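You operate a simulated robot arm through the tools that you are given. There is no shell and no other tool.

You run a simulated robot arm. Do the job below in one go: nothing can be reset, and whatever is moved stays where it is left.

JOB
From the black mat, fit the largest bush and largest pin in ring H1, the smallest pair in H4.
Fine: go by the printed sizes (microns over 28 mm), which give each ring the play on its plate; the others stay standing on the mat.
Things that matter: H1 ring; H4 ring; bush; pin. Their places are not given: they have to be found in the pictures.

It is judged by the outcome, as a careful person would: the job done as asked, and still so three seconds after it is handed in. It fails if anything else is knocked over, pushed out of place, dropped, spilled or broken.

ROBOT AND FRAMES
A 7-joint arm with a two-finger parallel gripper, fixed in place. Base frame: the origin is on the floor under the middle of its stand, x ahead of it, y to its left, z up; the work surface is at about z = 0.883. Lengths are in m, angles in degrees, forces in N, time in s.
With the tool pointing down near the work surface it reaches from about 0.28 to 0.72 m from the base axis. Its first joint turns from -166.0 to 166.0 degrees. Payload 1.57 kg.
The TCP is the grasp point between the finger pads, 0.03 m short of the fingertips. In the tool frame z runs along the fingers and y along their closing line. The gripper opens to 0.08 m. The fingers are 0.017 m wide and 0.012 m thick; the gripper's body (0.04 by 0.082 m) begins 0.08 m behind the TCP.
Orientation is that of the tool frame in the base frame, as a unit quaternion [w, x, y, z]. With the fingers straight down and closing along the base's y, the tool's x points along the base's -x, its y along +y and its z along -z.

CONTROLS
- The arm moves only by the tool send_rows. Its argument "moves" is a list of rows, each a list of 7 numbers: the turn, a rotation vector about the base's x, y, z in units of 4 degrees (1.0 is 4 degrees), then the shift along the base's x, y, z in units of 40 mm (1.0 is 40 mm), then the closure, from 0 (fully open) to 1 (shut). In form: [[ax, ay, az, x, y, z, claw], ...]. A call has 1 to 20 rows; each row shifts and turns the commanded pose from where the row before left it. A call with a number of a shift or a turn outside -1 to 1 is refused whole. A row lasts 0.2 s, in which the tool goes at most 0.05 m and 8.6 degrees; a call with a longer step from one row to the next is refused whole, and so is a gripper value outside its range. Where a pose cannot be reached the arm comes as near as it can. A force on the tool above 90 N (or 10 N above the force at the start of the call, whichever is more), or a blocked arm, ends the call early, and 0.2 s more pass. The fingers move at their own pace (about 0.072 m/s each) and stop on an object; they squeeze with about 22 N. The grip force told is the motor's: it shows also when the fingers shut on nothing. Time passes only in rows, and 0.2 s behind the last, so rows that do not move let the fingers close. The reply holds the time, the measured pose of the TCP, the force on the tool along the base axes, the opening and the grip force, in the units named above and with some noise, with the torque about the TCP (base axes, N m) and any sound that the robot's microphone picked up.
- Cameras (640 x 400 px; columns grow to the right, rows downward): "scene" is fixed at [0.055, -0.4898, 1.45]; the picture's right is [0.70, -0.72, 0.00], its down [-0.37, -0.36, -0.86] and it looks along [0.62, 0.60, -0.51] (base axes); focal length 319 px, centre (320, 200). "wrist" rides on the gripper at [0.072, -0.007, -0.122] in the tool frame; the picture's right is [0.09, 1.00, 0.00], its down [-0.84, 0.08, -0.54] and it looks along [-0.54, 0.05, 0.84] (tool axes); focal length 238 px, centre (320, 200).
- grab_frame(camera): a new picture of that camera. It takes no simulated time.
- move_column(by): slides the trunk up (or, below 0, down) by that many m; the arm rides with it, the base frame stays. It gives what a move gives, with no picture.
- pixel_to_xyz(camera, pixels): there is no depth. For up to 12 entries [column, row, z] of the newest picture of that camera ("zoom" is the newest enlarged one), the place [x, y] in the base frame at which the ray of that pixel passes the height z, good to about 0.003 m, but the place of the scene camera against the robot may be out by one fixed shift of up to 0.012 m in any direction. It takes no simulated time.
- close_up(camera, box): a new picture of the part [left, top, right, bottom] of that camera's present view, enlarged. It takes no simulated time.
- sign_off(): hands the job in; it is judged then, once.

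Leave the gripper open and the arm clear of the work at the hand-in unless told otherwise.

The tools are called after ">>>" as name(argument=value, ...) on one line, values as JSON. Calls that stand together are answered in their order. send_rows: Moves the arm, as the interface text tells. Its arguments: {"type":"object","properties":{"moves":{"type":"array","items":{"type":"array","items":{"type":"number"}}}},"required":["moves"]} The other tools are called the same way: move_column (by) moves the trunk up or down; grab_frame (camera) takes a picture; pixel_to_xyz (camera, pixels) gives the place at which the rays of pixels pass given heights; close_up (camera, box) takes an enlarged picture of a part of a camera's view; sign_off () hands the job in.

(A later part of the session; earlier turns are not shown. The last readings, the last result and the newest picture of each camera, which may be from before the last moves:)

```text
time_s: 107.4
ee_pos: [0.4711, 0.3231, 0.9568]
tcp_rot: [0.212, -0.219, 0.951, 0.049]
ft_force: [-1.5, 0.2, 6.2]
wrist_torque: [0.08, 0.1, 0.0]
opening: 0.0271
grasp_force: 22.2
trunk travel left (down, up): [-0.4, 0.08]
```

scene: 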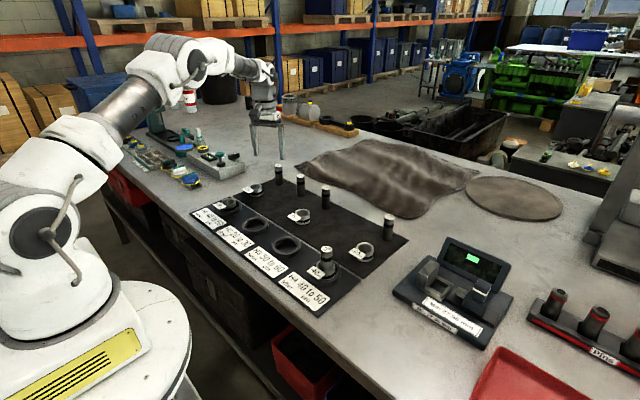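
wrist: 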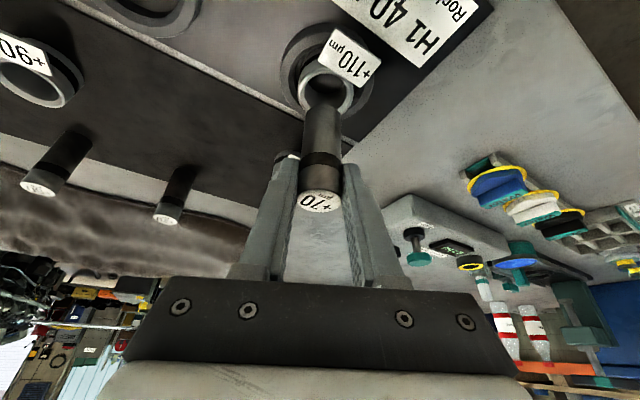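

Contact at 6 N. I'll relax 0.3 mm and check both views.

>>> send_rows(moves=[[0, 0, 0, 0, 0, 0.008, 1], [0, 0, 0, 0, 0, 0, 1]])

>>> close_up(camera="scene", box=[204, 183, 252, 213])

>>> close_up(camera="wrist", box=[260, 70, 388, 150])

```text
time_s: 108.0
ee_pos: [0.4711, 0.3224, 0.9578]
tcp_rot: [0.212, -0.219, 0.951, 0.048]
ft_force: [1.4, 1.1, 3.6]
wrist_torque: [0.09, -0.11, 0.03]
opening: 0.0273
grasp_force: 22.1
trunk travel left (down, up): [-0.4, 0.08]
```

```text
13.33 times, centred on (228, 198) of scene
```

zoom: 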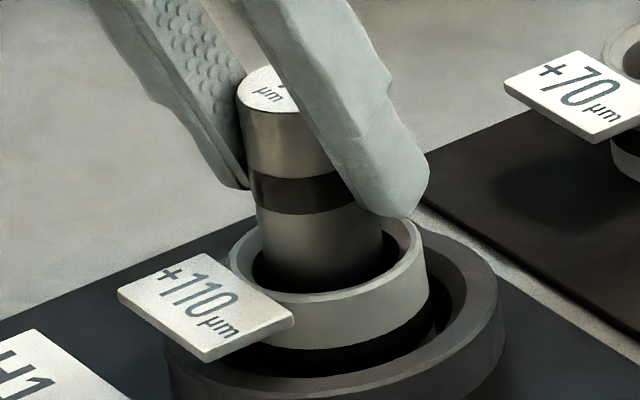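

```text
5.00 times, centred on (324, 110) of wrist
```

zoom: 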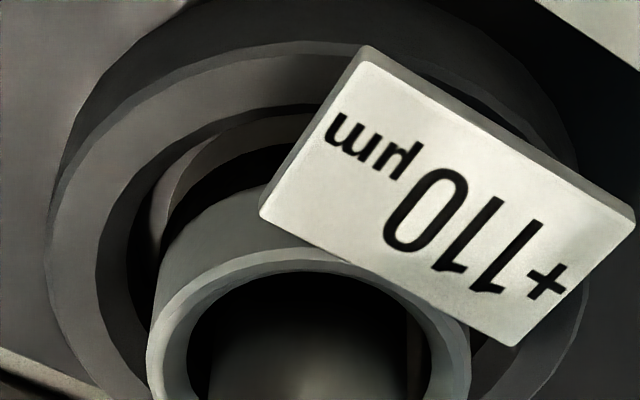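

Upright and inside the bush. I'll open without moving and look.

>>> send_rows(moves=[[0, 0, 0, 0, 0, 0, 0.5], [0, 0, 0, 0, 0, 0, 0.3], [0, 0, 0, 0, 0, 0, 0.2], [0, 0, 0, 0, 0, 0, 0.2]])

>>> close_up(camera="scene", box=[204, 178, 252, 208])

>>> grab_frame(camera="wrist")

```text
time_s: 109.0
ee_pos: [0.4707, 0.3231, 0.9565]
tcp_rot: [0.211, -0.22, 0.951, 0.048]
ft_force: [-0.9, 0.8, 0.0]
wrist_torque: [0.02, 0.01, 0.01]
opening: 0.0642
grasp_force: 0.2
trunk travel left (down, up): [-0.4, 0.08]
```

```text
13.33 times, centred on (228, 193) of scene
```

zoom: 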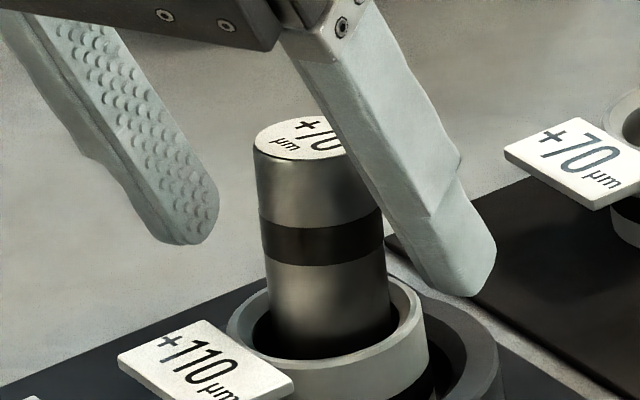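

```text
taken
```

wrist: 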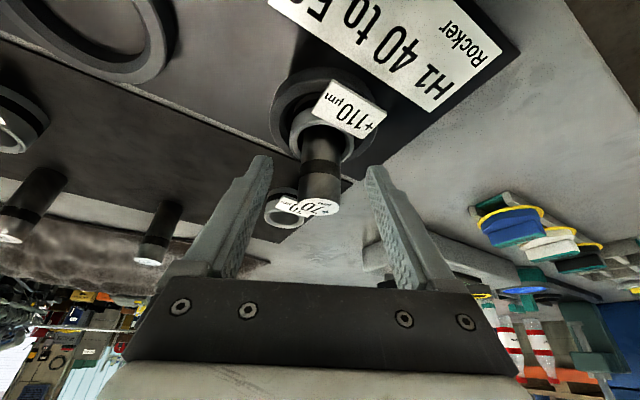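

Pin +70 is in the bush on the plate, with a slight lean of about 4–5° within the play, as with the other. I'll release fully, rise, and bring the tool vertical again. Then I'll try to straighten each pin by closing gently along its lean direction.

>>> send_rows(moves=[[0, 0, 0, 0, 0, 0, 0], [0, 0, 0, 0, 0, 0, 0], [0, 0, 0, 0, 0, 0.4, 0], [0, 0, 0, 0, 0, 0.8, 0], [0, 0, 0, 0, 0, 0.8, 0], [0, 0, 0, 0, 0, 0.6, 0], [-0.391, 0.803, 0, 0, 0, 0, 0], [-0.391, 0.803, 0, 0, 0, 0, 0], [-0.391, 0.803, 0, 0, 0, 0, 0], [-0.391, 0.803, 0, 0, 0, 0, 0], [-0.391, 0.803, 0, 0, 0, 0, 0], [-0.391, 0.803, 0, 0, 0, 0, 0], [-0.391, 0.803, 0, 0, 0, 0, 0], [0, 0, 0, 0, 0, 0, 0]])

>>> grab_frame(camera="wrist")

>>> close_up(camera="scene", box=[204, 178, 252, 208])

>>> close_up(camera="wrist", box=[240, 60, 400, 160])

```text
time_s: 112.0
ee_pos: [0.4718, 0.3227, 1.061]
tcp_rot: [-0.001, -0.225, 0.974, 0.0]
ft_force: [0.5, 0.2, 0.6]
wrist_torque: [-0.01, 0.02, 0.02]
opening: 0.08
grasp_force: 0.0
trunk travel left (down, up): [-0.4, 0.08]
```

```text
taken
```

wrist: 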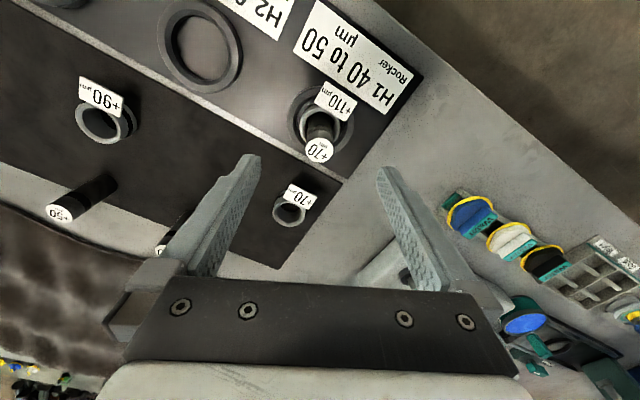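

```text
13.33 times, centred on (228, 193) of scene
```

zoom: 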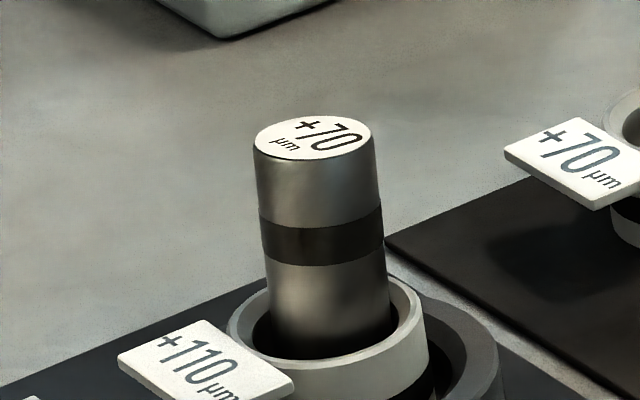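

```text
4.00 times, centred on (320, 110) of wrist
```

zoom: 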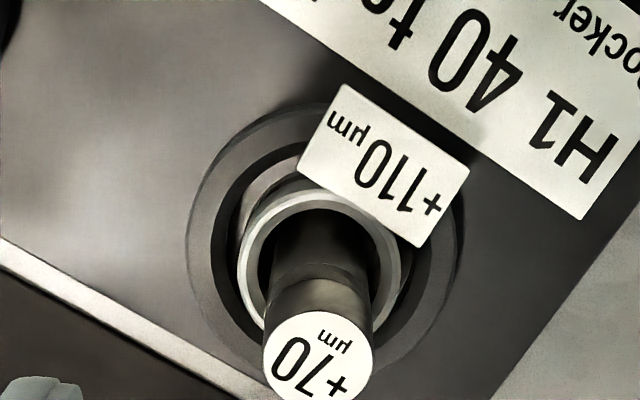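

Pin +70 leans about 6° radially outward. I'll turn the tool by -90° about z so the closing line lies along that lean, still at height, and measure the bush centre.

>>> pixel_to_xyz(camera="wrist", pixels=[[319.75, 126.5, 0.917], [319.75, 126.5, 0.915], [299.5, 128, 0.917], [319.75, 107, 0.917], [319.5, 149.25, 0.963], [319.5, 149.25, 0.961]])

>>> send_rows(moves=[[0, 0, -1, 0, 0, 0, 0], [0, 0, -1, 0, 0, 0, 0], [0, 0, -1, 0, 0, 0, 0], [0, 0, -1, 0, 0, 0, 0], [0, 0, -1, 0, 0, 0, 0], [0, 0, -1, 0, 0, 0, 0], [0, 0, -1, 0, 0, 0, 0], [0, 0, -1, 0, 0, 0, 0], [0, 0, -1, 0, 0, 0, 0], [0, 0, -1, 0, 0, 0, 0], [0, 0, -1, 0, 0, 0, 0], [0, 0, -1, 0, 0, 0, 0], [0, 0, -1, 0, 0, 0, 0], [0, 0, -1, 0, 0, 0, 0], [0, 0, -1, 0, 0, 0, 0], [0, 0, -1, 0, 0, 0, 0], [0, 0, -1, 0, 0, 0, 0], [0, 0, -1, 0, 0, 0, 0], [0, 0, -1, 0, 0, 0, 0], [0, 0, -1, 0, 0, 0, 0]])

```text
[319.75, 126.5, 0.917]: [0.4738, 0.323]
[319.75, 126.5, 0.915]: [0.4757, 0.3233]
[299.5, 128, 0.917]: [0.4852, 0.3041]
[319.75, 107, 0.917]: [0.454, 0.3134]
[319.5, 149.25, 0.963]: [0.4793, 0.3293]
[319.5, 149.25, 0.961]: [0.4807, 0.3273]
```

```text
time_s: 116.2
ee_pos: [0.4714, 0.3216, 1.062]
tcp_rot: [0.0, 0.454, 0.891, 0.0]
ft_force: [-0.8, 0.0, -0.2]
wrist_torque: [0.0, 0.0, 0.03]
opening: 0.08
grasp_force: 0.0
trunk travel left (down, up): [-0.4, 0.08]
```

The bush centre is about (0.4748, 0.3235) and the pin top about (0.480, 0.328), so it leans toward az 40°. The closing line is now at az 36°, which is good. I'll move onto the bush axis, lower to z≈1.0 and check.

>>> send_rows(moves=[[0, 0, 0, 0.065, 0.025, 0, 0], [0, 0, 0, 0, 0, -0.5, 0], [0, 0, 0, 0, 0, -0.5, 0], [0, 0, 0, 0, 0, -0.5, 0], [0, 0, 0, 0, 0, 0, 0], [0, 0, 0, 0, 0, 0, 0], [0, 0, 0, 0, 0, 0, 0]])

>>> grab_frame(camera="wrist")

>>> close_up(camera="wrist", box=[240, 90, 400, 190])

>>> close_up(camera="scene", box=[190, 165, 270, 215])

```text
time_s: 117.8
ee_pos: [0.4729, 0.325, 1.0018]
tcp_rot: [0.0, 0.454, 0.891, -0.001]
ft_force: [-0.3, 0.2, 0.0]
wrist_torque: [0.0, 0.0, -0.03]
opening: 0.0797
grasp_force: 0.1
trunk travel left (down, up): [-0.4, 0.08]
```

```text
taken
```

wrist: 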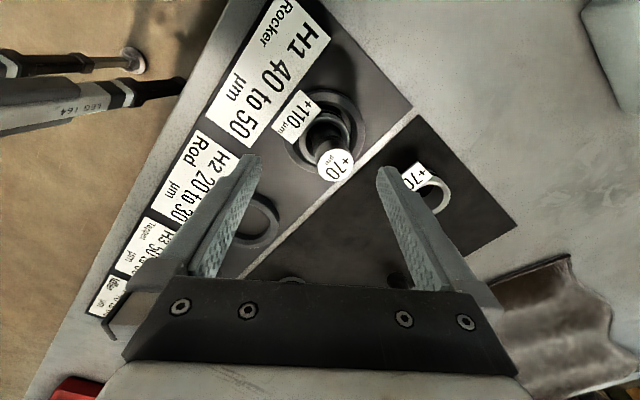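

```text
4.00 times, centred on (320, 140) of wrist
```

zoom: 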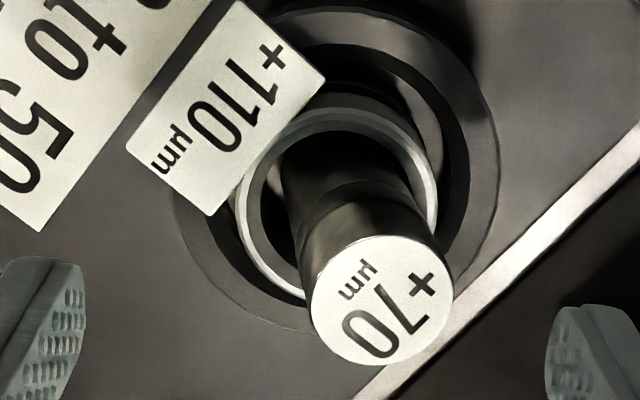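

```text
8.00 times, centred on (230, 190) of scene
```

zoom: 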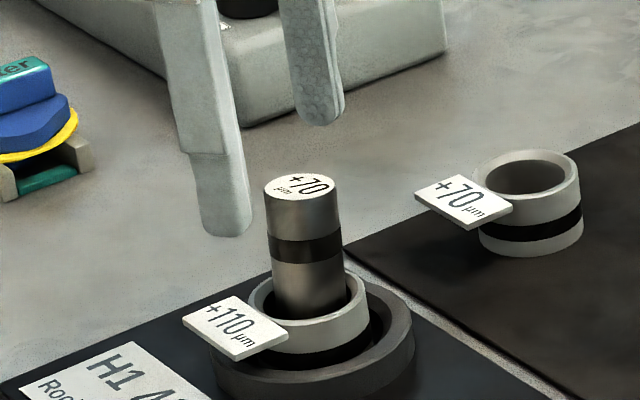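

The pin leans to image right (az 36°), and the bush axis is about 3 mm right of the TCP. I'll shift (+2.4, +1.6) mm, lower to z≈0.958, and close gently to bring the pin upright without lifting it.

>>> send_rows(moves=[[0, 0, 0, 0.06, 0.04, 0, 0], [0, 0, 0, 0, 0, -0.4, 0], [0, 0, 0, 0, 0, -0.4, 0], [0, 0, 0, 0, 0, -0.28, 0], [0, 0, 0, 0, 0, 0, 0], [0, 0, 0, 0, 0, 0, 0], [0, 0, 0, 0, 0, 0, 0]])

>>> close_up(camera="wrist", box=[240, 100, 400, 200])

>>> close_up(camera="scene", box=[190, 170, 270, 220])

```text
time_s: 119.4
ee_pos: [0.4742, 0.3235, 0.9577]
tcp_rot: [0.001, 0.456, 0.89, 0.0]
ft_force: [-0.1, 0.8, 0.2]
wrist_torque: [0.02, -0.02, -0.01]
opening: 0.0801
grasp_force: 0.1
trunk travel left (down, up): [-0.4, 0.08]
```

```text
4.00 times, centred on (320, 150) of wrist
```

zoom: 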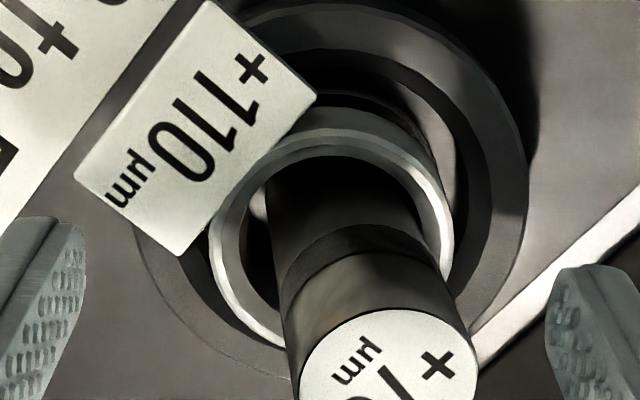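

```text
8.00 times, centred on (230, 195) of scene
```

zoom: 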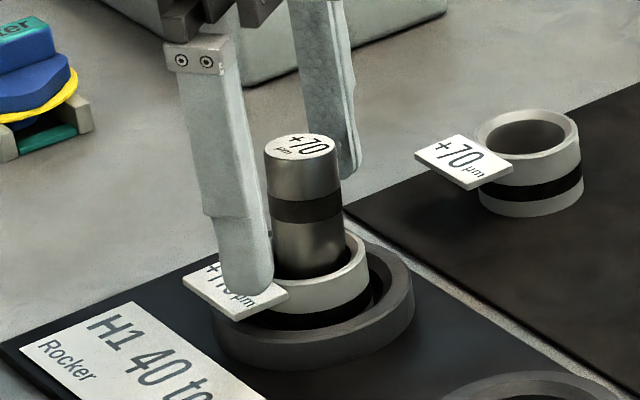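

>>> send_rows(moves=[[0, 0, 0, 0, 0, 0, 0.2], [0, 0, 0, 0, 0, 0, 0.35], [0, 0, 0, 0, 0, 0, 0.45], [0, 0, 0, 0, 0, 0, 0.52], [0, 0, 0, 0, 0, 0, 0.58], [0, 0, 0, 0, 0, 0, 0.64], [0, 0, 0, 0, 0, 0, 0.66], [0, 0, 0, 0, 0, 0, 0.66]])

>>> close_up(camera="wrist", box=[240, 100, 400, 200])

>>> close_up(camera="scene", box=[204, 178, 252, 208])

```text
time_s: 121.2
ee_pos: [0.4749, 0.3246, 0.9587]
tcp_rot: [0.0, 0.455, 0.89, 0.001]
ft_force: [-0.1, 0.9, 0.5]
wrist_torque: [0.01, -0.02, -0.02]
opening: 0.028
grasp_force: 0.1
trunk travel left (down, up): [-0.4, 0.08]
```

```text
4.00 times, centred on (320, 150) of wrist
```

zoom: 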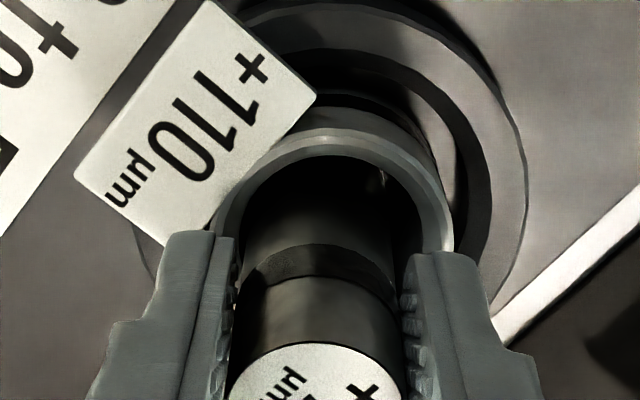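

```text
13.33 times, centred on (228, 193) of scene
```

zoom: 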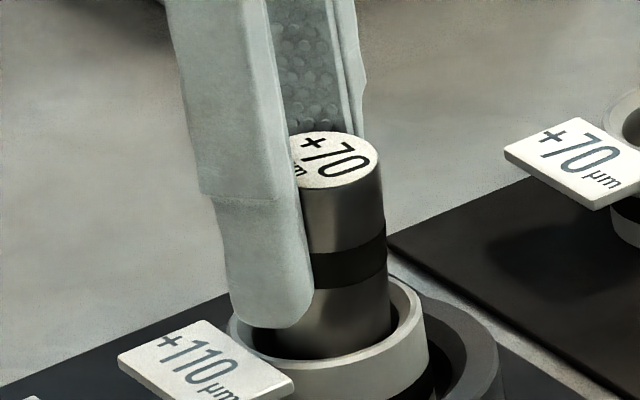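

The pin is now loosely caged, leaning only toward az -54°, perpendicular to the closing line. I'll squeeze, lift 1.6 mm, and rotate the tool 4.5° about the closing axis with a small counter-shift. That should leave the pin nearly upright and resting along the bush wall on the side it prefers.

>>> send_rows(moves=[[0, 0, 0, 0, 0, 0, 1], [0, 0, 0, 0, 0, 0, 1], [0, 0, 0, 0, 0, 0.04, 1], [-0.455, -0.33, 0, -0.022, 0.03, 0, 1], [-0.455, -0.33, 0, -0.022, 0.03, 0, 1], [0, 0, 0, 0, 0, 0, 1], [0, 0, 0, 0, 0, 0, 1], [0, 0, 0, 0, 0, 0, 1]])

>>> close_up(camera="wrist", box=[240, 100, 400, 200])

>>> close_up(camera="scene", box=[204, 178, 252, 208])

```text
time_s: 123.0
ee_pos: [0.4739, 0.3254, 0.9594]
tcp_rot: [0.035, 0.455, 0.89, -0.018]
ft_force: [-0.3, -0.7, 0.5]
wrist_torque: [0.05, 0.0, 0.0]
opening: 0.0271
grasp_force: 22.1
trunk travel left (down, up): [-0.4, 0.08]
```

```text
4.00 times, centred on (320, 150) of wrist
```

zoom: 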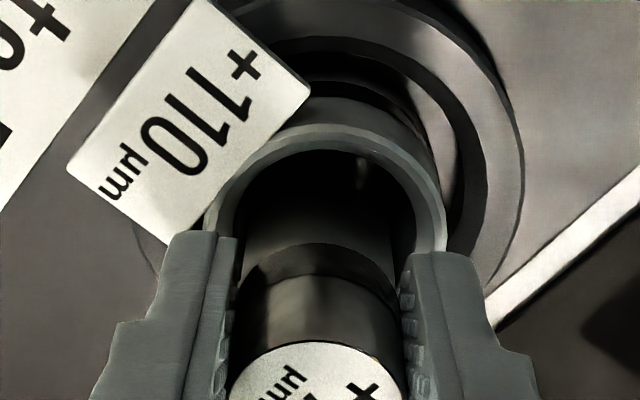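

```text
13.33 times, centred on (228, 193) of scene
```

zoom: 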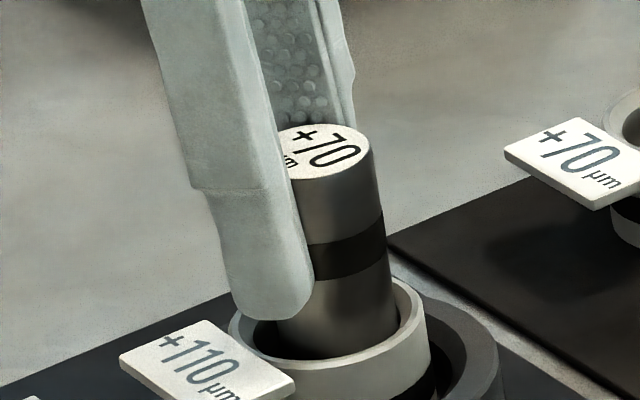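

The pin is vertical now and close to the bush wall on the scene-right side. I'll add a slight 2° bias toward that wall so it will rest against it, then let go.

>>> send_rows(moves=[[0.405, 0.294, 0, 0.025, -0.034, 0, 1], [0, 0, 0, 0, 0, 0, 1], [0, 0, 0, 0, 0, 0, 1]])

>>> close_up(camera="scene", box=[204, 178, 252, 208])

```text
time_s: 123.8
ee_pos: [0.4757, 0.3254, 0.9595]
tcp_rot: [0.02, 0.454, 0.891, -0.011]
ft_force: [-0.6, -0.2, 0.3]
wrist_torque: [0.04, -0.04, -0.01]
opening: 0.027
grasp_force: 21.7
trunk travel left (down, up): [-0.4, 0.08]
```

```text
13.33 times, centred on (228, 193) of scene
```

zoom: 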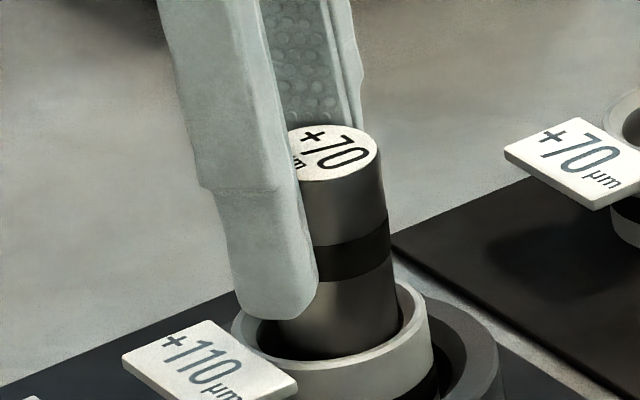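

>>> send_rows(moves=[[0, 0, 0, 0, 0, 0.03, 1], [-0.243, -0.176, 0, 0.018, -0.025, 0, 1], [0, 0, 0, 0, 0, 0, 1], [0, 0, 0, 0, 0, 0, 1]])

>>> close_up(camera="scene", box=[204, 178, 252, 208])

>>> close_up(camera="wrist", box=[240, 100, 400, 200])

```text
time_s: 124.8
ee_pos: [0.4763, 0.3251, 0.9616]
tcp_rot: [0.029, 0.455, 0.89, -0.015]
ft_force: [-0.2, 0.4, -2.3]
wrist_torque: [0.0, 0.01, -0.01]
opening: 0.0273
grasp_force: 22.0
trunk travel left (down, up): [-0.4, 0.08]
```

```text
13.33 times, centred on (228, 193) of scene
```

zoom: 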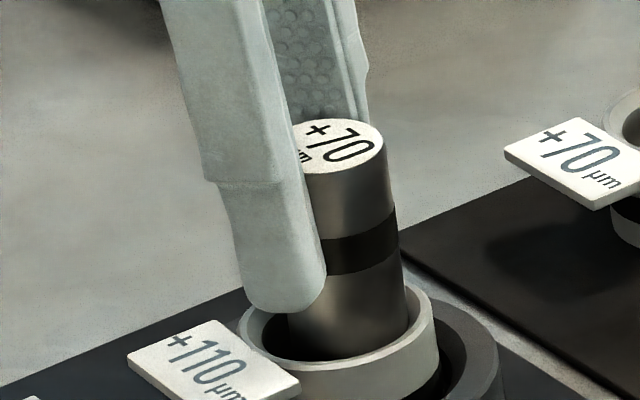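

```text
4.00 times, centred on (320, 150) of wrist
```

zoom: 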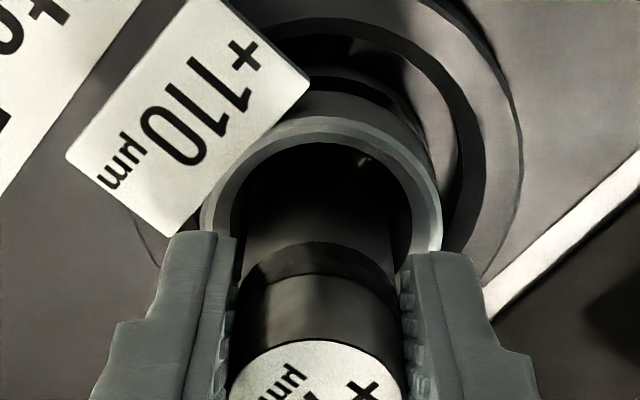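

The pin is almost upright (about 1.4° bias) and next to the wall. I'll lower until it just touches and then open.

>>> send_rows(moves=[[0, 0, 0, 0, 0, -0.025, 1], [0, 0, 0, 0, 0, 0, 1]])

```text
time_s: 125.4
ee_pos: [0.476, 0.3255, 0.9603]
tcp_rot: [0.029, 0.454, 0.89, -0.014]
ft_force: [-0.2, -0.1, -3.0]
wrist_torque: [0.03, 0.01, -0.01]
opening: 0.0272
grasp_force: 21.8
trunk travel left (down, up): [-0.4, 0.08]
```

>>> send_rows(moves=[[0, 0, 0, 0, 0, -0.018, 1], [0, 0, 0, 0, 0, 0, 1]])

```text
time_s: 126.0
ee_pos: [0.4755, 0.3246, 0.9592]
tcp_rot: [0.029, 0.456, 0.89, -0.016]
ft_force: [0.9, 0.0, -2.3]
wrist_torque: [0.01, 0.04, 0.0]
opening: 0.0272
grasp_force: 22.5
trunk travel left (down, up): [-0.4, 0.08]
```

>>> send_rows(moves=[[0, 0, 0, 0, 0, -0.018, 1], [0, 0, 0, 0, 0, 0, 1]])

```text
time_s: 126.6
ee_pos: [0.476, 0.3239, 0.959]
tcp_rot: [0.03, 0.454, 0.89, -0.014]
ft_force: [-0.4, 0.6, 3.1]
wrist_torque: [0.02, -0.02, 0.0]
opening: 0.027
grasp_force: 22.1
trunk travel left (down, up): [-0.4, 0.08]
```

Light contact. I'll open now.

>>> send_rows(moves=[[0, 0, 0, 0, 0, 0.004, 1], [0, 0, 0, 0, 0, 0, 0.5], [0, 0, 0, 0, 0, 0, 0.3], [0, 0, 0, 0, 0, 0, 0.3], [0, 0, 0, 0, 0, 0, 0.3]])

>>> close_up(camera="scene", box=[204, 178, 252, 208])

>>> close_up(camera="wrist", box=[240, 100, 400, 200])

```text
time_s: 127.8
ee_pos: [0.4748, 0.3241, 0.9581]
tcp_rot: [0.028, 0.454, 0.891, -0.015]
ft_force: [0.0, 1.2, 0.4]
wrist_torque: [0.01, -0.05, 0.04]
opening: 0.0561
grasp_force: 0.2
trunk travel left (down, up): [-0.4, 0.08]
```

```text
13.33 times, centred on (228, 193) of scene
```

zoom: 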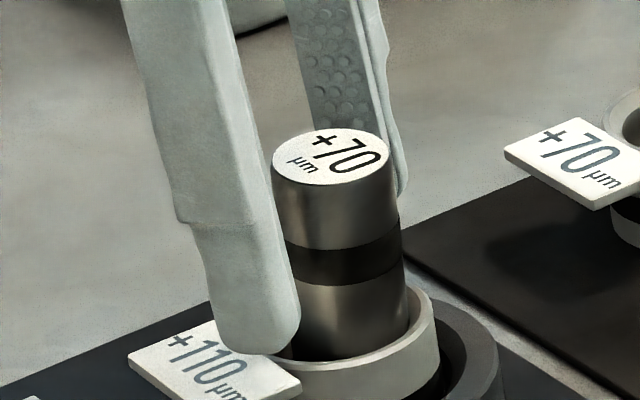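

```text
4.00 times, centred on (320, 150) of wrist
```

zoom: 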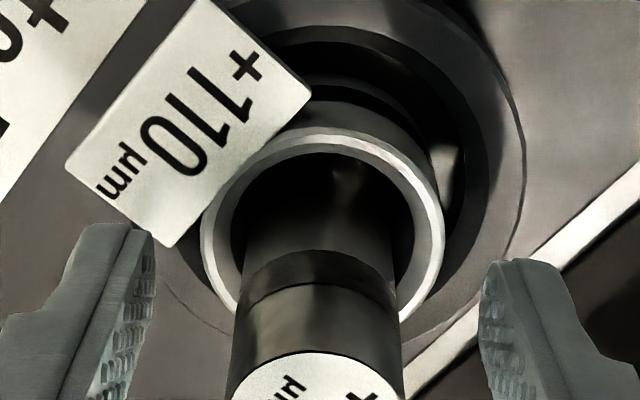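

Now the lean is only about 3–4°. I'll open fully, rise clear, level the tool, and inspect H1.

>>> send_rows(moves=[[0, 0, 0, 0, 0, 0, 0], [0, 0, 0, 0, 0, 0, 0], [0, 0, 0, 0, 0, 0.4, 0], [0, 0, 0, 0, 0, 0.8, 0], [0, 0, 0, 0, 0, 0.8, 0], [0, 0, 0, 0, 0, 0.7, 0], [0.75, 0.542, 0, 0, 0, 0, 0], [0, 0, 0, 0, 0, 0, 0]])

>>> close_up(camera="scene", box=[204, 178, 252, 208])

>>> close_up(camera="wrist", box=[240, 70, 400, 170])

```text
time_s: 129.6
ee_pos: [0.4778, 0.3261, 1.0676]
tcp_rot: [0.0, 0.454, 0.891, 0.0]
ft_force: [-0.1, 0.6, -0.5]
wrist_torque: [0.0, 0.0, -0.03]
opening: 0.08
grasp_force: 0.0
trunk travel left (down, up): [-0.4, 0.08]
```

```text
13.33 times, centred on (228, 193) of scene
```

zoom: 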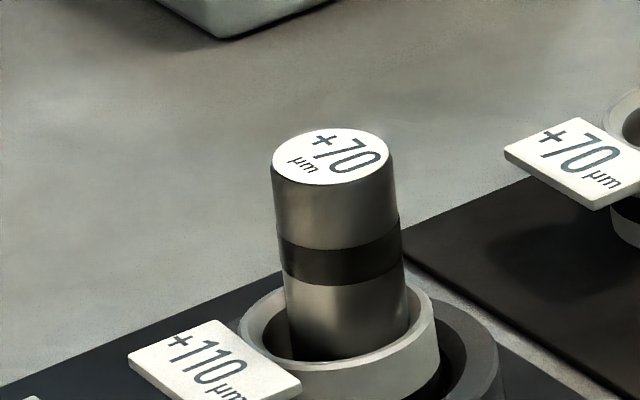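

```text
4.00 times, centred on (320, 120) of wrist
```

zoom: 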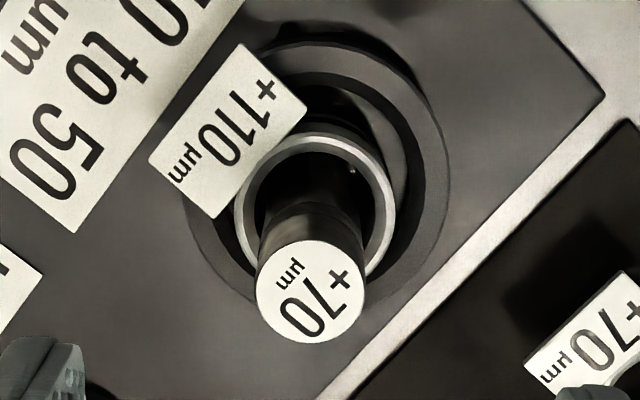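

H1 looks good. Now I'll do the same for the pin in H4: travel there at height while turning the tool to yaw about +42°, so the closing line is perpendicular to that pin's lean.

>>> send_rows(moves=[[0, 0, 1, 0, -0.672, 0, 0], [0, 0, 1, 0, -0.672, 0, 0], [0, 0, 1, 0, -0.672, 0, 0], [0, 0, 1, 0, -0.672, 0, 0], [0, 0, 1, 0, -0.672, 0, 0], [0, 0, 1, 0, -0.672, 0, 0], [0, 0, 1, 0, -0.672, 0, 0], [0, 0, 1, 0, -0.672, 0, 0], [0, 0, 1, 0, -0.672, 0, 0], [0, 0, 1, 0, -0.672, 0, 0], [0, 0, 1, 0, -0.672, 0, 0], [0, 0, 1, 0, -0.672, 0, 0], [0, 0, 1, 0, -0.672, 0, 0], [0, 0, 1, 0, -0.672, 0, 0], [0, 0, 1, 0, -0.672, 0, 0], [0, 0, 1, 0, -0.672, 0, 0], [0, 0, 1, 0, 0, 0, 0], [0, 0, 1, 0, 0, 0, 0], [0, 0, 1, 0, 0, 0, 0], [0, 0, 1, 0, 0, 0, 0]])

>>> send_rows(moves=[[0, 0, 1, 0, 0, 0, 0], [0, 0, 1, 0, 0, 0, 0], [0, 0, 1, 0, 0, 0, 0], [0, 0, 1, 0, 0, 0, 0], [0, 0, 0, 0, 0, 0, 0], [0, 0, 0, 0, 0, 0, 0]])

>>> grab_frame(camera="wrist")

>>> close_up(camera="wrist", box=[240, 70, 400, 170])

```text
time_s: 133.8
ee_pos: [0.4756, -0.1063, 1.0662]
tcp_rot: [0.0, -0.226, 0.974, 0.001]
ft_force: [-0.1, -0.4, 0.8]
wrist_torque: [0.03, 0.01, 0.0]
opening: 0.08
grasp_force: 0.0
trunk travel left (down, up): [-0.4, 0.08]
```

```text
time_s: 135.2
ee_pos: [0.4751, -0.1045, 1.0663]
tcp_rot: [0.0, -0.359, 0.933, 0.0]
ft_force: [0.4, 0.5, 0.2]
wrist_torque: [0.0, -0.01, -0.01]
opening: 0.0799
grasp_force: 0.0
trunk travel left (down, up): [-0.4, 0.08]
```

```text
taken
```

wrist: 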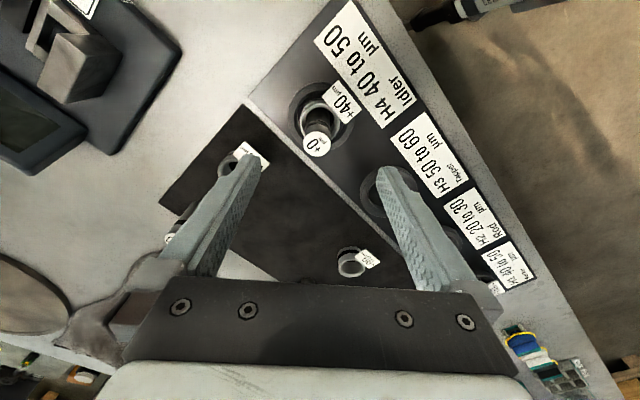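

```text
4.00 times, centred on (320, 120) of wrist
```

zoom: 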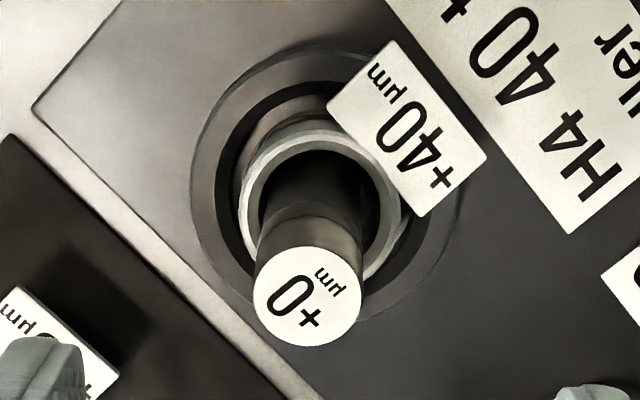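

The +0 pin leans about 8° toward az ~21°. I'll turn the yaw back by 20° to make the closing line perpendicular to the lean, position slightly toward the lean side, and lower in two stages.

>>> send_rows(moves=[[0, 0, -1, 0, 0, 0, 0], [0, 0, -1, 0, 0, 0, 0], [0, 0, -1, 0, 0, 0, 0], [0, 0, -1, 0, 0, 0, 0], [0, 0, -1, 0, 0, 0, 0], [0, 0, 0, 0.075, 0.025, -0.5, 0], [0, 0, 0, 0, 0, -0.6, 0], [0, 0, 0, 0, 0, -0.5, 0], [0, 0, 0, 0, 0, 0, 0], [0, 0, 0, 0, 0, 0, 0]])

>>> close_up(camera="wrist", box=[240, 100, 400, 200])

>>> close_up(camera="scene", box=[285, 225, 365, 275])

```text
time_s: 137.4
ee_pos: [0.4801, -0.1052, 1.0044]
tcp_rot: [0.0, -0.19, 0.982, 0.0]
ft_force: [0.3, 0.7, -1.1]
wrist_torque: [0.03, 0.0, 0.02]
opening: 0.08
grasp_force: 0.1
trunk travel left (down, up): [-0.4, 0.08]
```

```text
4.00 times, centred on (320, 150) of wrist
```

zoom: 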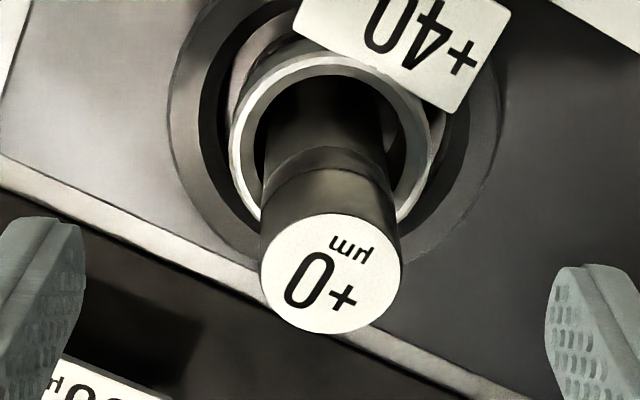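

```text
8.00 times, centred on (325, 250) of scene
```

zoom: 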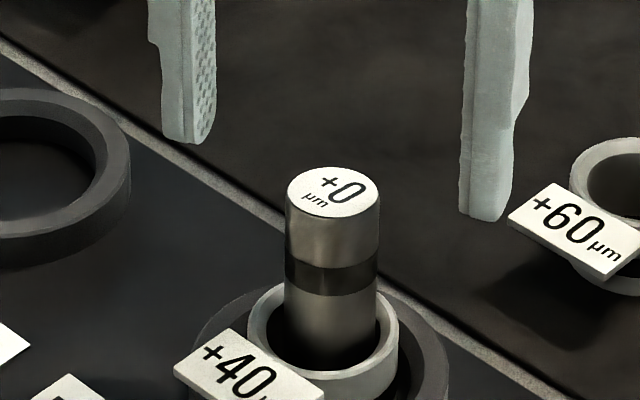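

The lean is now exactly perpendicular to the closing line. I'll lower to z≈0.958 and close.

>>> send_rows(moves=[[0, 0, 0, -0.01, -0.02, -0.4, 0], [0, 0, 0, 0, 0, -0.4, 0], [0, 0, 0, 0, 0, -0.31, 0], [0, 0, 0, 0, 0, 0, 0], [0, 0, 0, 0, 0, 0, 0.3], [0, 0, 0, 0, 0, 0, 0.5], [0, 0, 0, 0, 0, 0, 0.62], [0, 0, 0, 0, 0, 0, 1], [0, 0, 0, 0, 0, 0, 1]])

>>> close_up(camera="wrist", box=[240, 110, 400, 210])

>>> close_up(camera="scene", box=[301, 243, 349, 273])

```text
time_s: 139.4
ee_pos: [0.4804, -0.1073, 0.9594]
tcp_rot: [0.0, -0.191, 0.982, 0.0]
ft_force: [-1.2, 1.0, 0.2]
wrist_torque: [0.02, 0.02, -0.01]
opening: 0.0271
grasp_force: 21.7
trunk travel left (down, up): [-0.4, 0.08]
```

```text
4.00 times, centred on (320, 160) of wrist
```

zoom: 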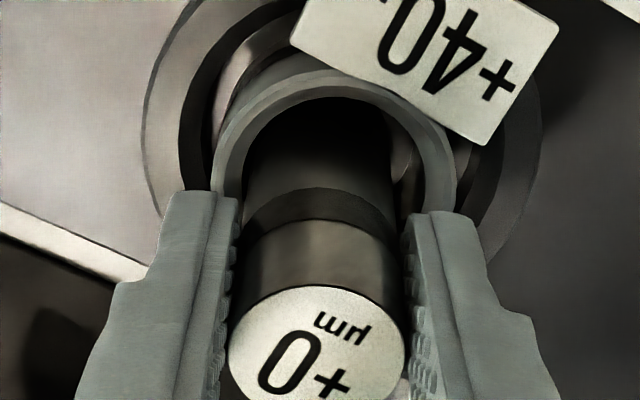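

```text
13.33 times, centred on (325, 258) of scene
```

zoom: 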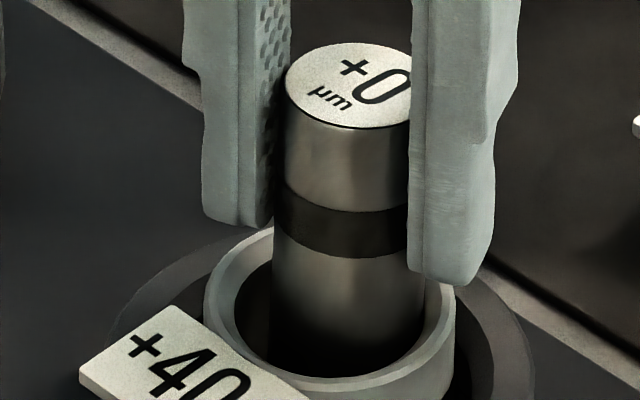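

Gripped. I'll lift 1.6 mm and rotate the pin upright by 6.5° about the closing axis with the matching shift.

>>> send_rows(moves=[[0, 0, 0, 0, 0, 0.05, 1], [0.152, -0.377, 0, -0.027, -0.011, 0, 1], [0.152, -0.377, 0, -0.027, -0.011, 0, 1], [0.152, -0.377, 0, -0.027, -0.011, 0, 1], [0.152, -0.377, 0, -0.027, -0.011, 0, 1], [0, 0, 0, 0, 0, 0, 1], [0, 0, 0, 0, 0, 0, 1], [0, 0, 0, 0, 0, 0, 1]])

>>> close_up(camera="wrist", box=[240, 110, 400, 210])

>>> close_up(camera="scene", box=[301, 243, 349, 273])

```text
time_s: 141.2
ee_pos: [0.4758, -0.1079, 0.9596]
tcp_rot: [0.055, -0.19, 0.98, 0.011]
ft_force: [0.2, 0.2, -0.3]
wrist_torque: [0.03, 0.06, -0.03]
opening: 0.0274
grasp_force: 22.1
trunk travel left (down, up): [-0.4, 0.08]
```

```text
4.00 times, centred on (320, 160) of wrist
```

zoom: 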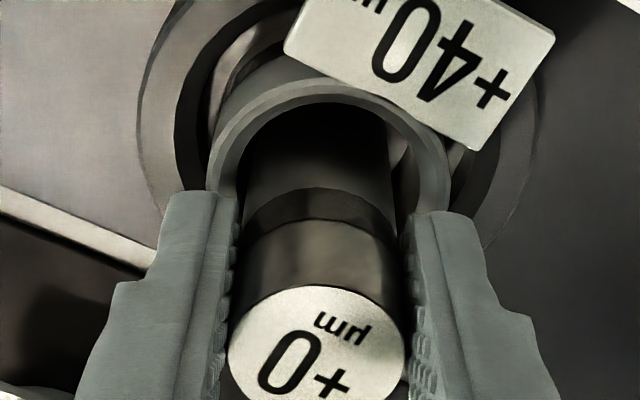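

```text
13.33 times, centred on (325, 258) of scene
```

zoom: 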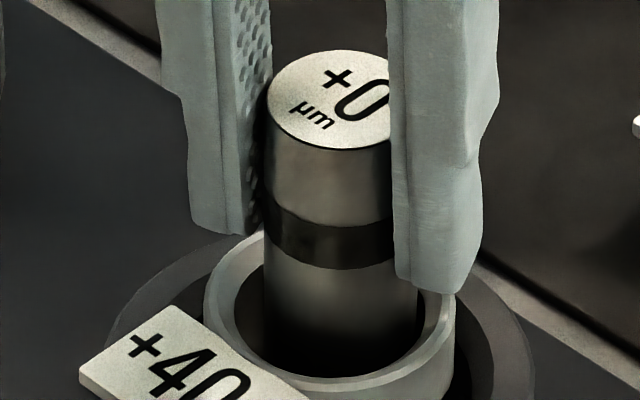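

The pin is upright in the scene view. I'll shift it 2 mm toward az 22° so it comes next to the wall it leans to, lifting 0.6 mm first.

>>> send_rows(moves=[[0, 0, 0, 0, 0, 0.025, 1], [0, 0, 0, 0.046, 0.019, 0, 1], [0, 0, 0, 0, 0, 0, 1], [0, 0, 0, 0, 0, 0, 1]])

>>> close_up(camera="wrist", box=[240, 110, 400, 210])

>>> close_up(camera="scene", box=[301, 243, 349, 273])

```text
time_s: 142.2
ee_pos: [0.476, -0.1069, 0.9616]
tcp_rot: [0.056, -0.189, 0.98, 0.011]
ft_force: [-0.4, -0.6, -2.7]
wrist_torque: [0.01, 0.04, -0.01]
opening: 0.0271
grasp_force: 22.3
trunk travel left (down, up): [-0.4, 0.08]
```

```text
4.00 times, centred on (320, 160) of wrist
```

zoom: 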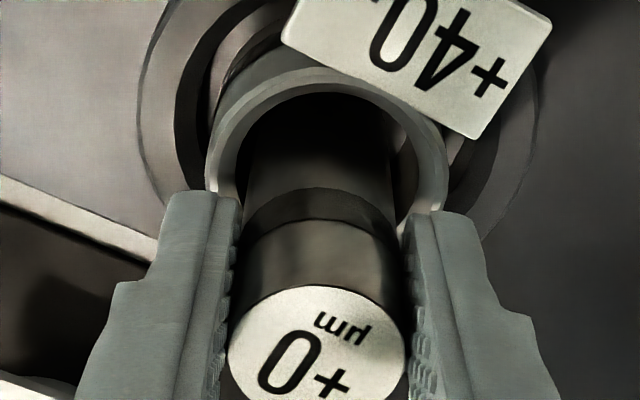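

```text
13.33 times, centred on (325, 258) of scene
```

zoom: 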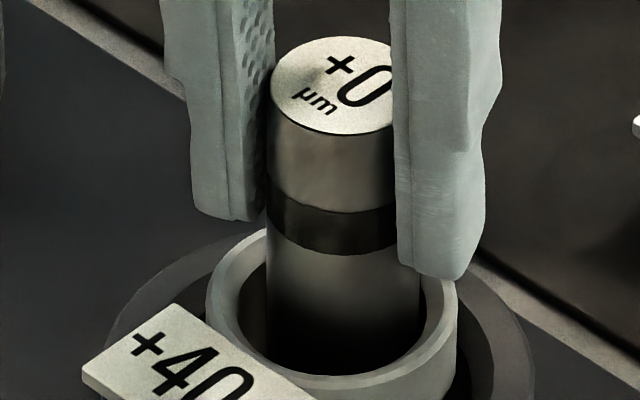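

The pin is next to the wall and just nudges the bush. I'll lower to touch and release.

>>> send_rows(moves=[[0, 0, 0, 0, 0, -0.025, 1], [0, 0, 0, 0, 0, 0, 1]])

```text
time_s: 142.8
ee_pos: [0.4765, -0.1057, 0.9625]
tcp_rot: [0.056, -0.19, 0.98, 0.011]
ft_force: [0.2, -0.5, -1.7]
wrist_torque: [-0.01, 0.01, -0.02]
opening: 0.0274
grasp_force: 22.5
trunk travel left (down, up): [-0.4, 0.08]
```

>>> send_rows(moves=[[0, 0, 0, 0, 0, -0.018, 1], [0, 0, 0, 0, 0, 0, 1]])

```text
time_s: 143.4
ee_pos: [0.4765, -0.1075, 0.9609]
tcp_rot: [0.056, -0.189, 0.98, 0.011]
ft_force: [0.4, -0.2, -2.8]
wrist_torque: [-0.01, 0.01, -0.03]
opening: 0.0275
grasp_force: 22.1
trunk travel left (down, up): [-0.4, 0.08]
```

>>> send_rows(moves=[[0, 0, 0, 0, 0, -0.018, 1], [0, 0, 0, 0, 0, 0, 1]])

```text
time_s: 144.0
ee_pos: [0.4764, -0.1075, 0.9592]
tcp_rot: [0.056, -0.19, 0.98, 0.011]
ft_force: [-0.8, 0.2, 0.6]
wrist_torque: [0.0, 0.0, -0.02]
opening: 0.0272
grasp_force: 22.1
trunk travel left (down, up): [-0.4, 0.08]
```

Fz rose to about +0.6 N, a light touch. I'll open.

>>> send_rows(moves=[[0, 0, 0, 0, 0, 0, 0.5], [0, 0, 0, 0, 0, 0, 0.3], [0, 0, 0, 0, 0, 0, 0.2], [0, 0, 0, 0, 0, 0, 0.2]])

>>> close_up(camera="wrist", box=[240, 110, 400, 210])

>>> close_up(camera="scene", box=[301, 243, 349, 273])

```text
time_s: 145.0
ee_pos: [0.4761, -0.1065, 0.9596]
tcp_rot: [0.056, -0.19, 0.98, 0.01]
ft_force: [-0.7, 0.1, -0.3]
wrist_torque: [0.03, -0.03, 0.01]
opening: 0.064
grasp_force: 0.0
trunk travel left (down, up): [-0.4, 0.08]
```

```text
4.00 times, centred on (320, 160) of wrist
```

zoom: 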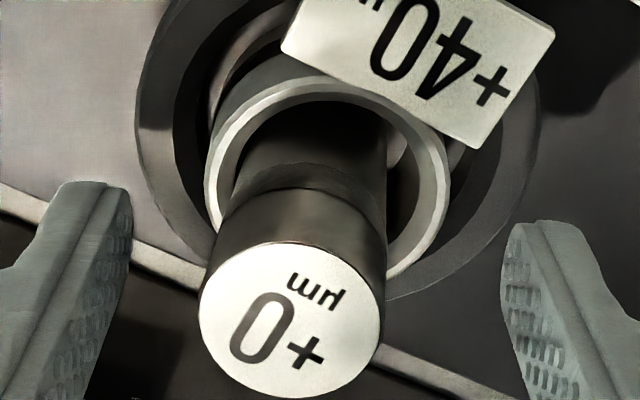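

```text
13.33 times, centred on (325, 258) of scene
```

zoom: 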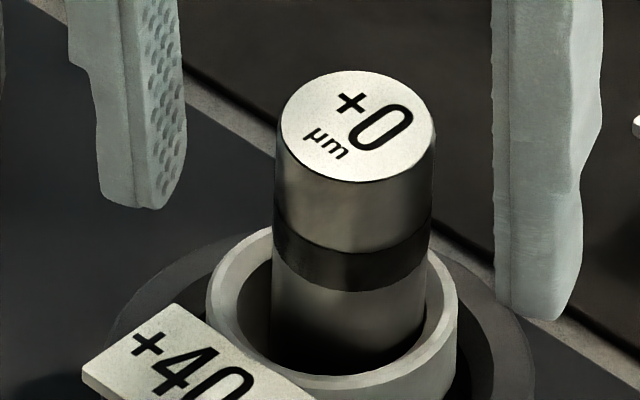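

Now this pin leans only about 3°. I'll open fully, rise clear, level the tool, wait a little, and inspect.

>>> send_rows(moves=[[0, 0, 0, 0, 0, 0, 0], [0, 0, 0, 0, 0, 0, 0], [0, 0, 0, 0, 0, 0.4, 0], [0, 0, 0, 0, 0, 0.8, 0], [0, 0, 0, 0, 0, 0.8, 0], [0, 0, 0, 0, 0, 0.8, 0], [-0.304, 0.754, 0, 0, 0, 0.5, 0], [-0.304, 0.754, 0, 0, 0, 0, 0], [0, 0, 0, 0, 0, 0, 0], [0, 0, 0, 0, 0, 0, 0], [0, 0, 0, 0, 0, 0, 0], [0, 0, 0, 0, 0, 0, 0], [0, 0, 0, 0, 0, 0, 0]])

>>> grab_frame(camera="wrist")

>>> close_up(camera="wrist", box=[240, 70, 400, 170])

>>> close_up(camera="scene", box=[301, 243, 349, 273])

```text
time_s: 147.8
ee_pos: [0.477, -0.1084, 1.0915]
tcp_rot: [0.0, -0.19, 0.982, 0.0]
ft_force: [-0.1, -0.3, -0.2]
wrist_torque: [0.0, 0.02, 0.0]
opening: 0.0798
grasp_force: 0.1
trunk travel left (down, up): [-0.4, 0.08]
```

```text
taken
```

wrist: 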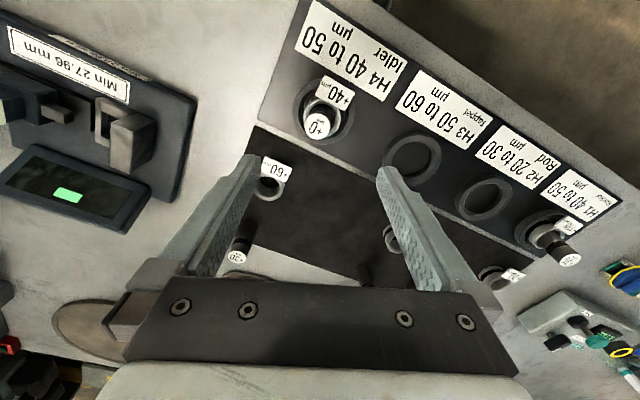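

```text
4.00 times, centred on (320, 120) of wrist
```

zoom: 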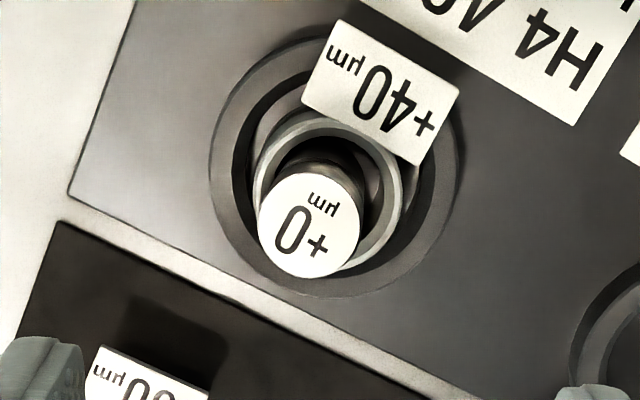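

```text
13.33 times, centred on (325, 258) of scene
```

zoom: 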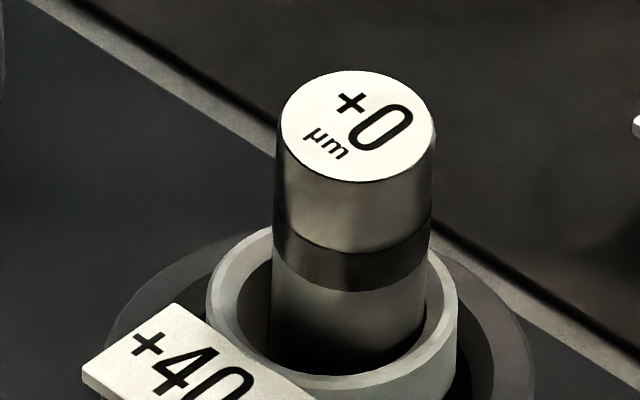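

The +0 pin now stands with about 3° of lean in its bush. I'll raise the arm well clear and make a final check of everything.

>>> send_rows(moves=[[0, 0, -1, -0.3, 0.4, 0.6, 0], [0, 0, -1, -0.3, 0.4, 0.6, 0], [0, 0, -1, -0.3, 0.4, 0.6, 0], [0, 0, -1, -0.3, 0.4, 0.5, 0], [0, 0, -1, -0.3, 0.4, 0.5, 0], [0, 0, -0.5, -0.3, 0.4, 0.3, 0], [0, 0, 0, 0, 0, 0, 0], [0, 0, 0, 0, 0, 0, 0], [0, 0, 0, 0, 0, 0, 0], [0, 0, 0, 0, 0, 0, 0], [0, 0, 0, 0, 0, 0, 0]])

>>> grab_frame(camera="scene")

>>> grab_frame(camera="wrist")

>>> close_up(camera="scene", box=[180, 150, 420, 300])

>>> close_up(camera="scene", box=[204, 178, 252, 208])

```text
time_s: 150.2
ee_pos: [0.4063, -0.0116, 1.217]
tcp_rot: [0.001, 0.001, 1.0, 0.0]
ft_force: [-0.5, -0.3, 0.6]
wrist_torque: [0.01, -0.01, -0.01]
opening: 0.0798
grasp_force: 0.1
trunk travel left (down, up): [-0.4, 0.08]
```

```text
taken
```

scene: 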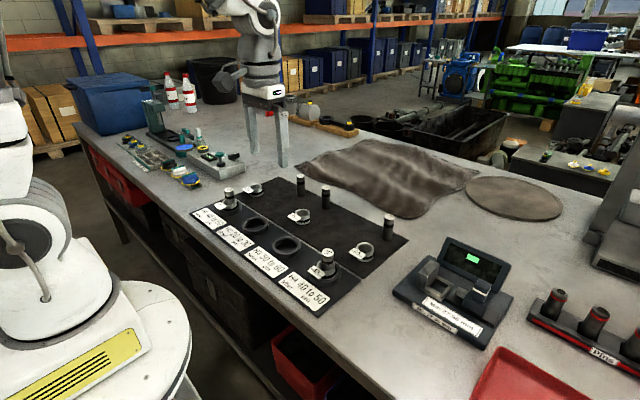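

```text
taken
```

wrist: 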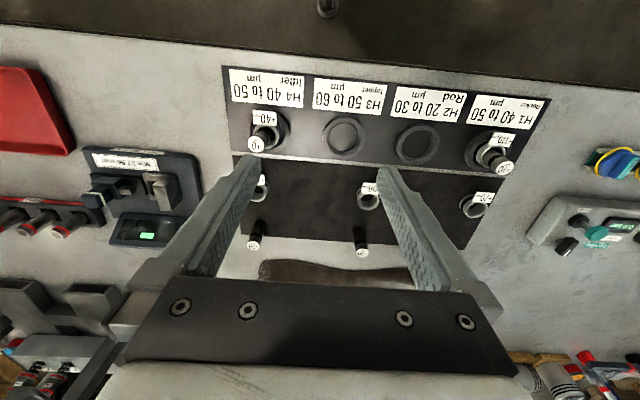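

```text
2.67 times, centred on (300, 225) of scene
```

zoom: 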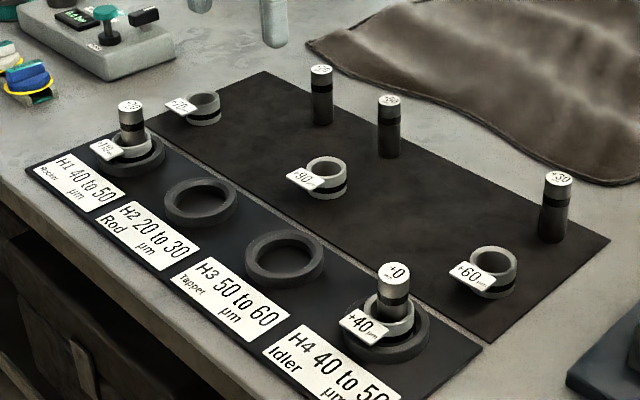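

```text
13.33 times, centred on (228, 193) of scene
```

zoom: 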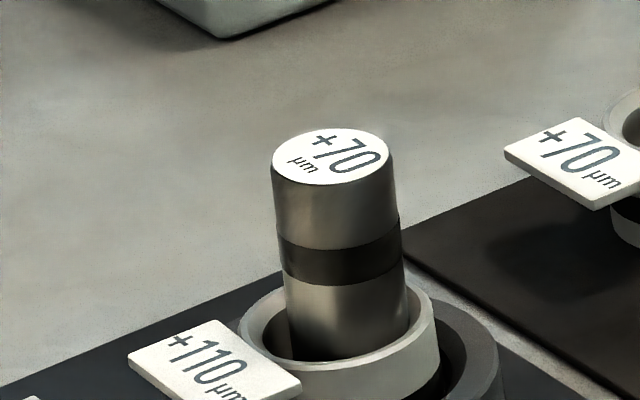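

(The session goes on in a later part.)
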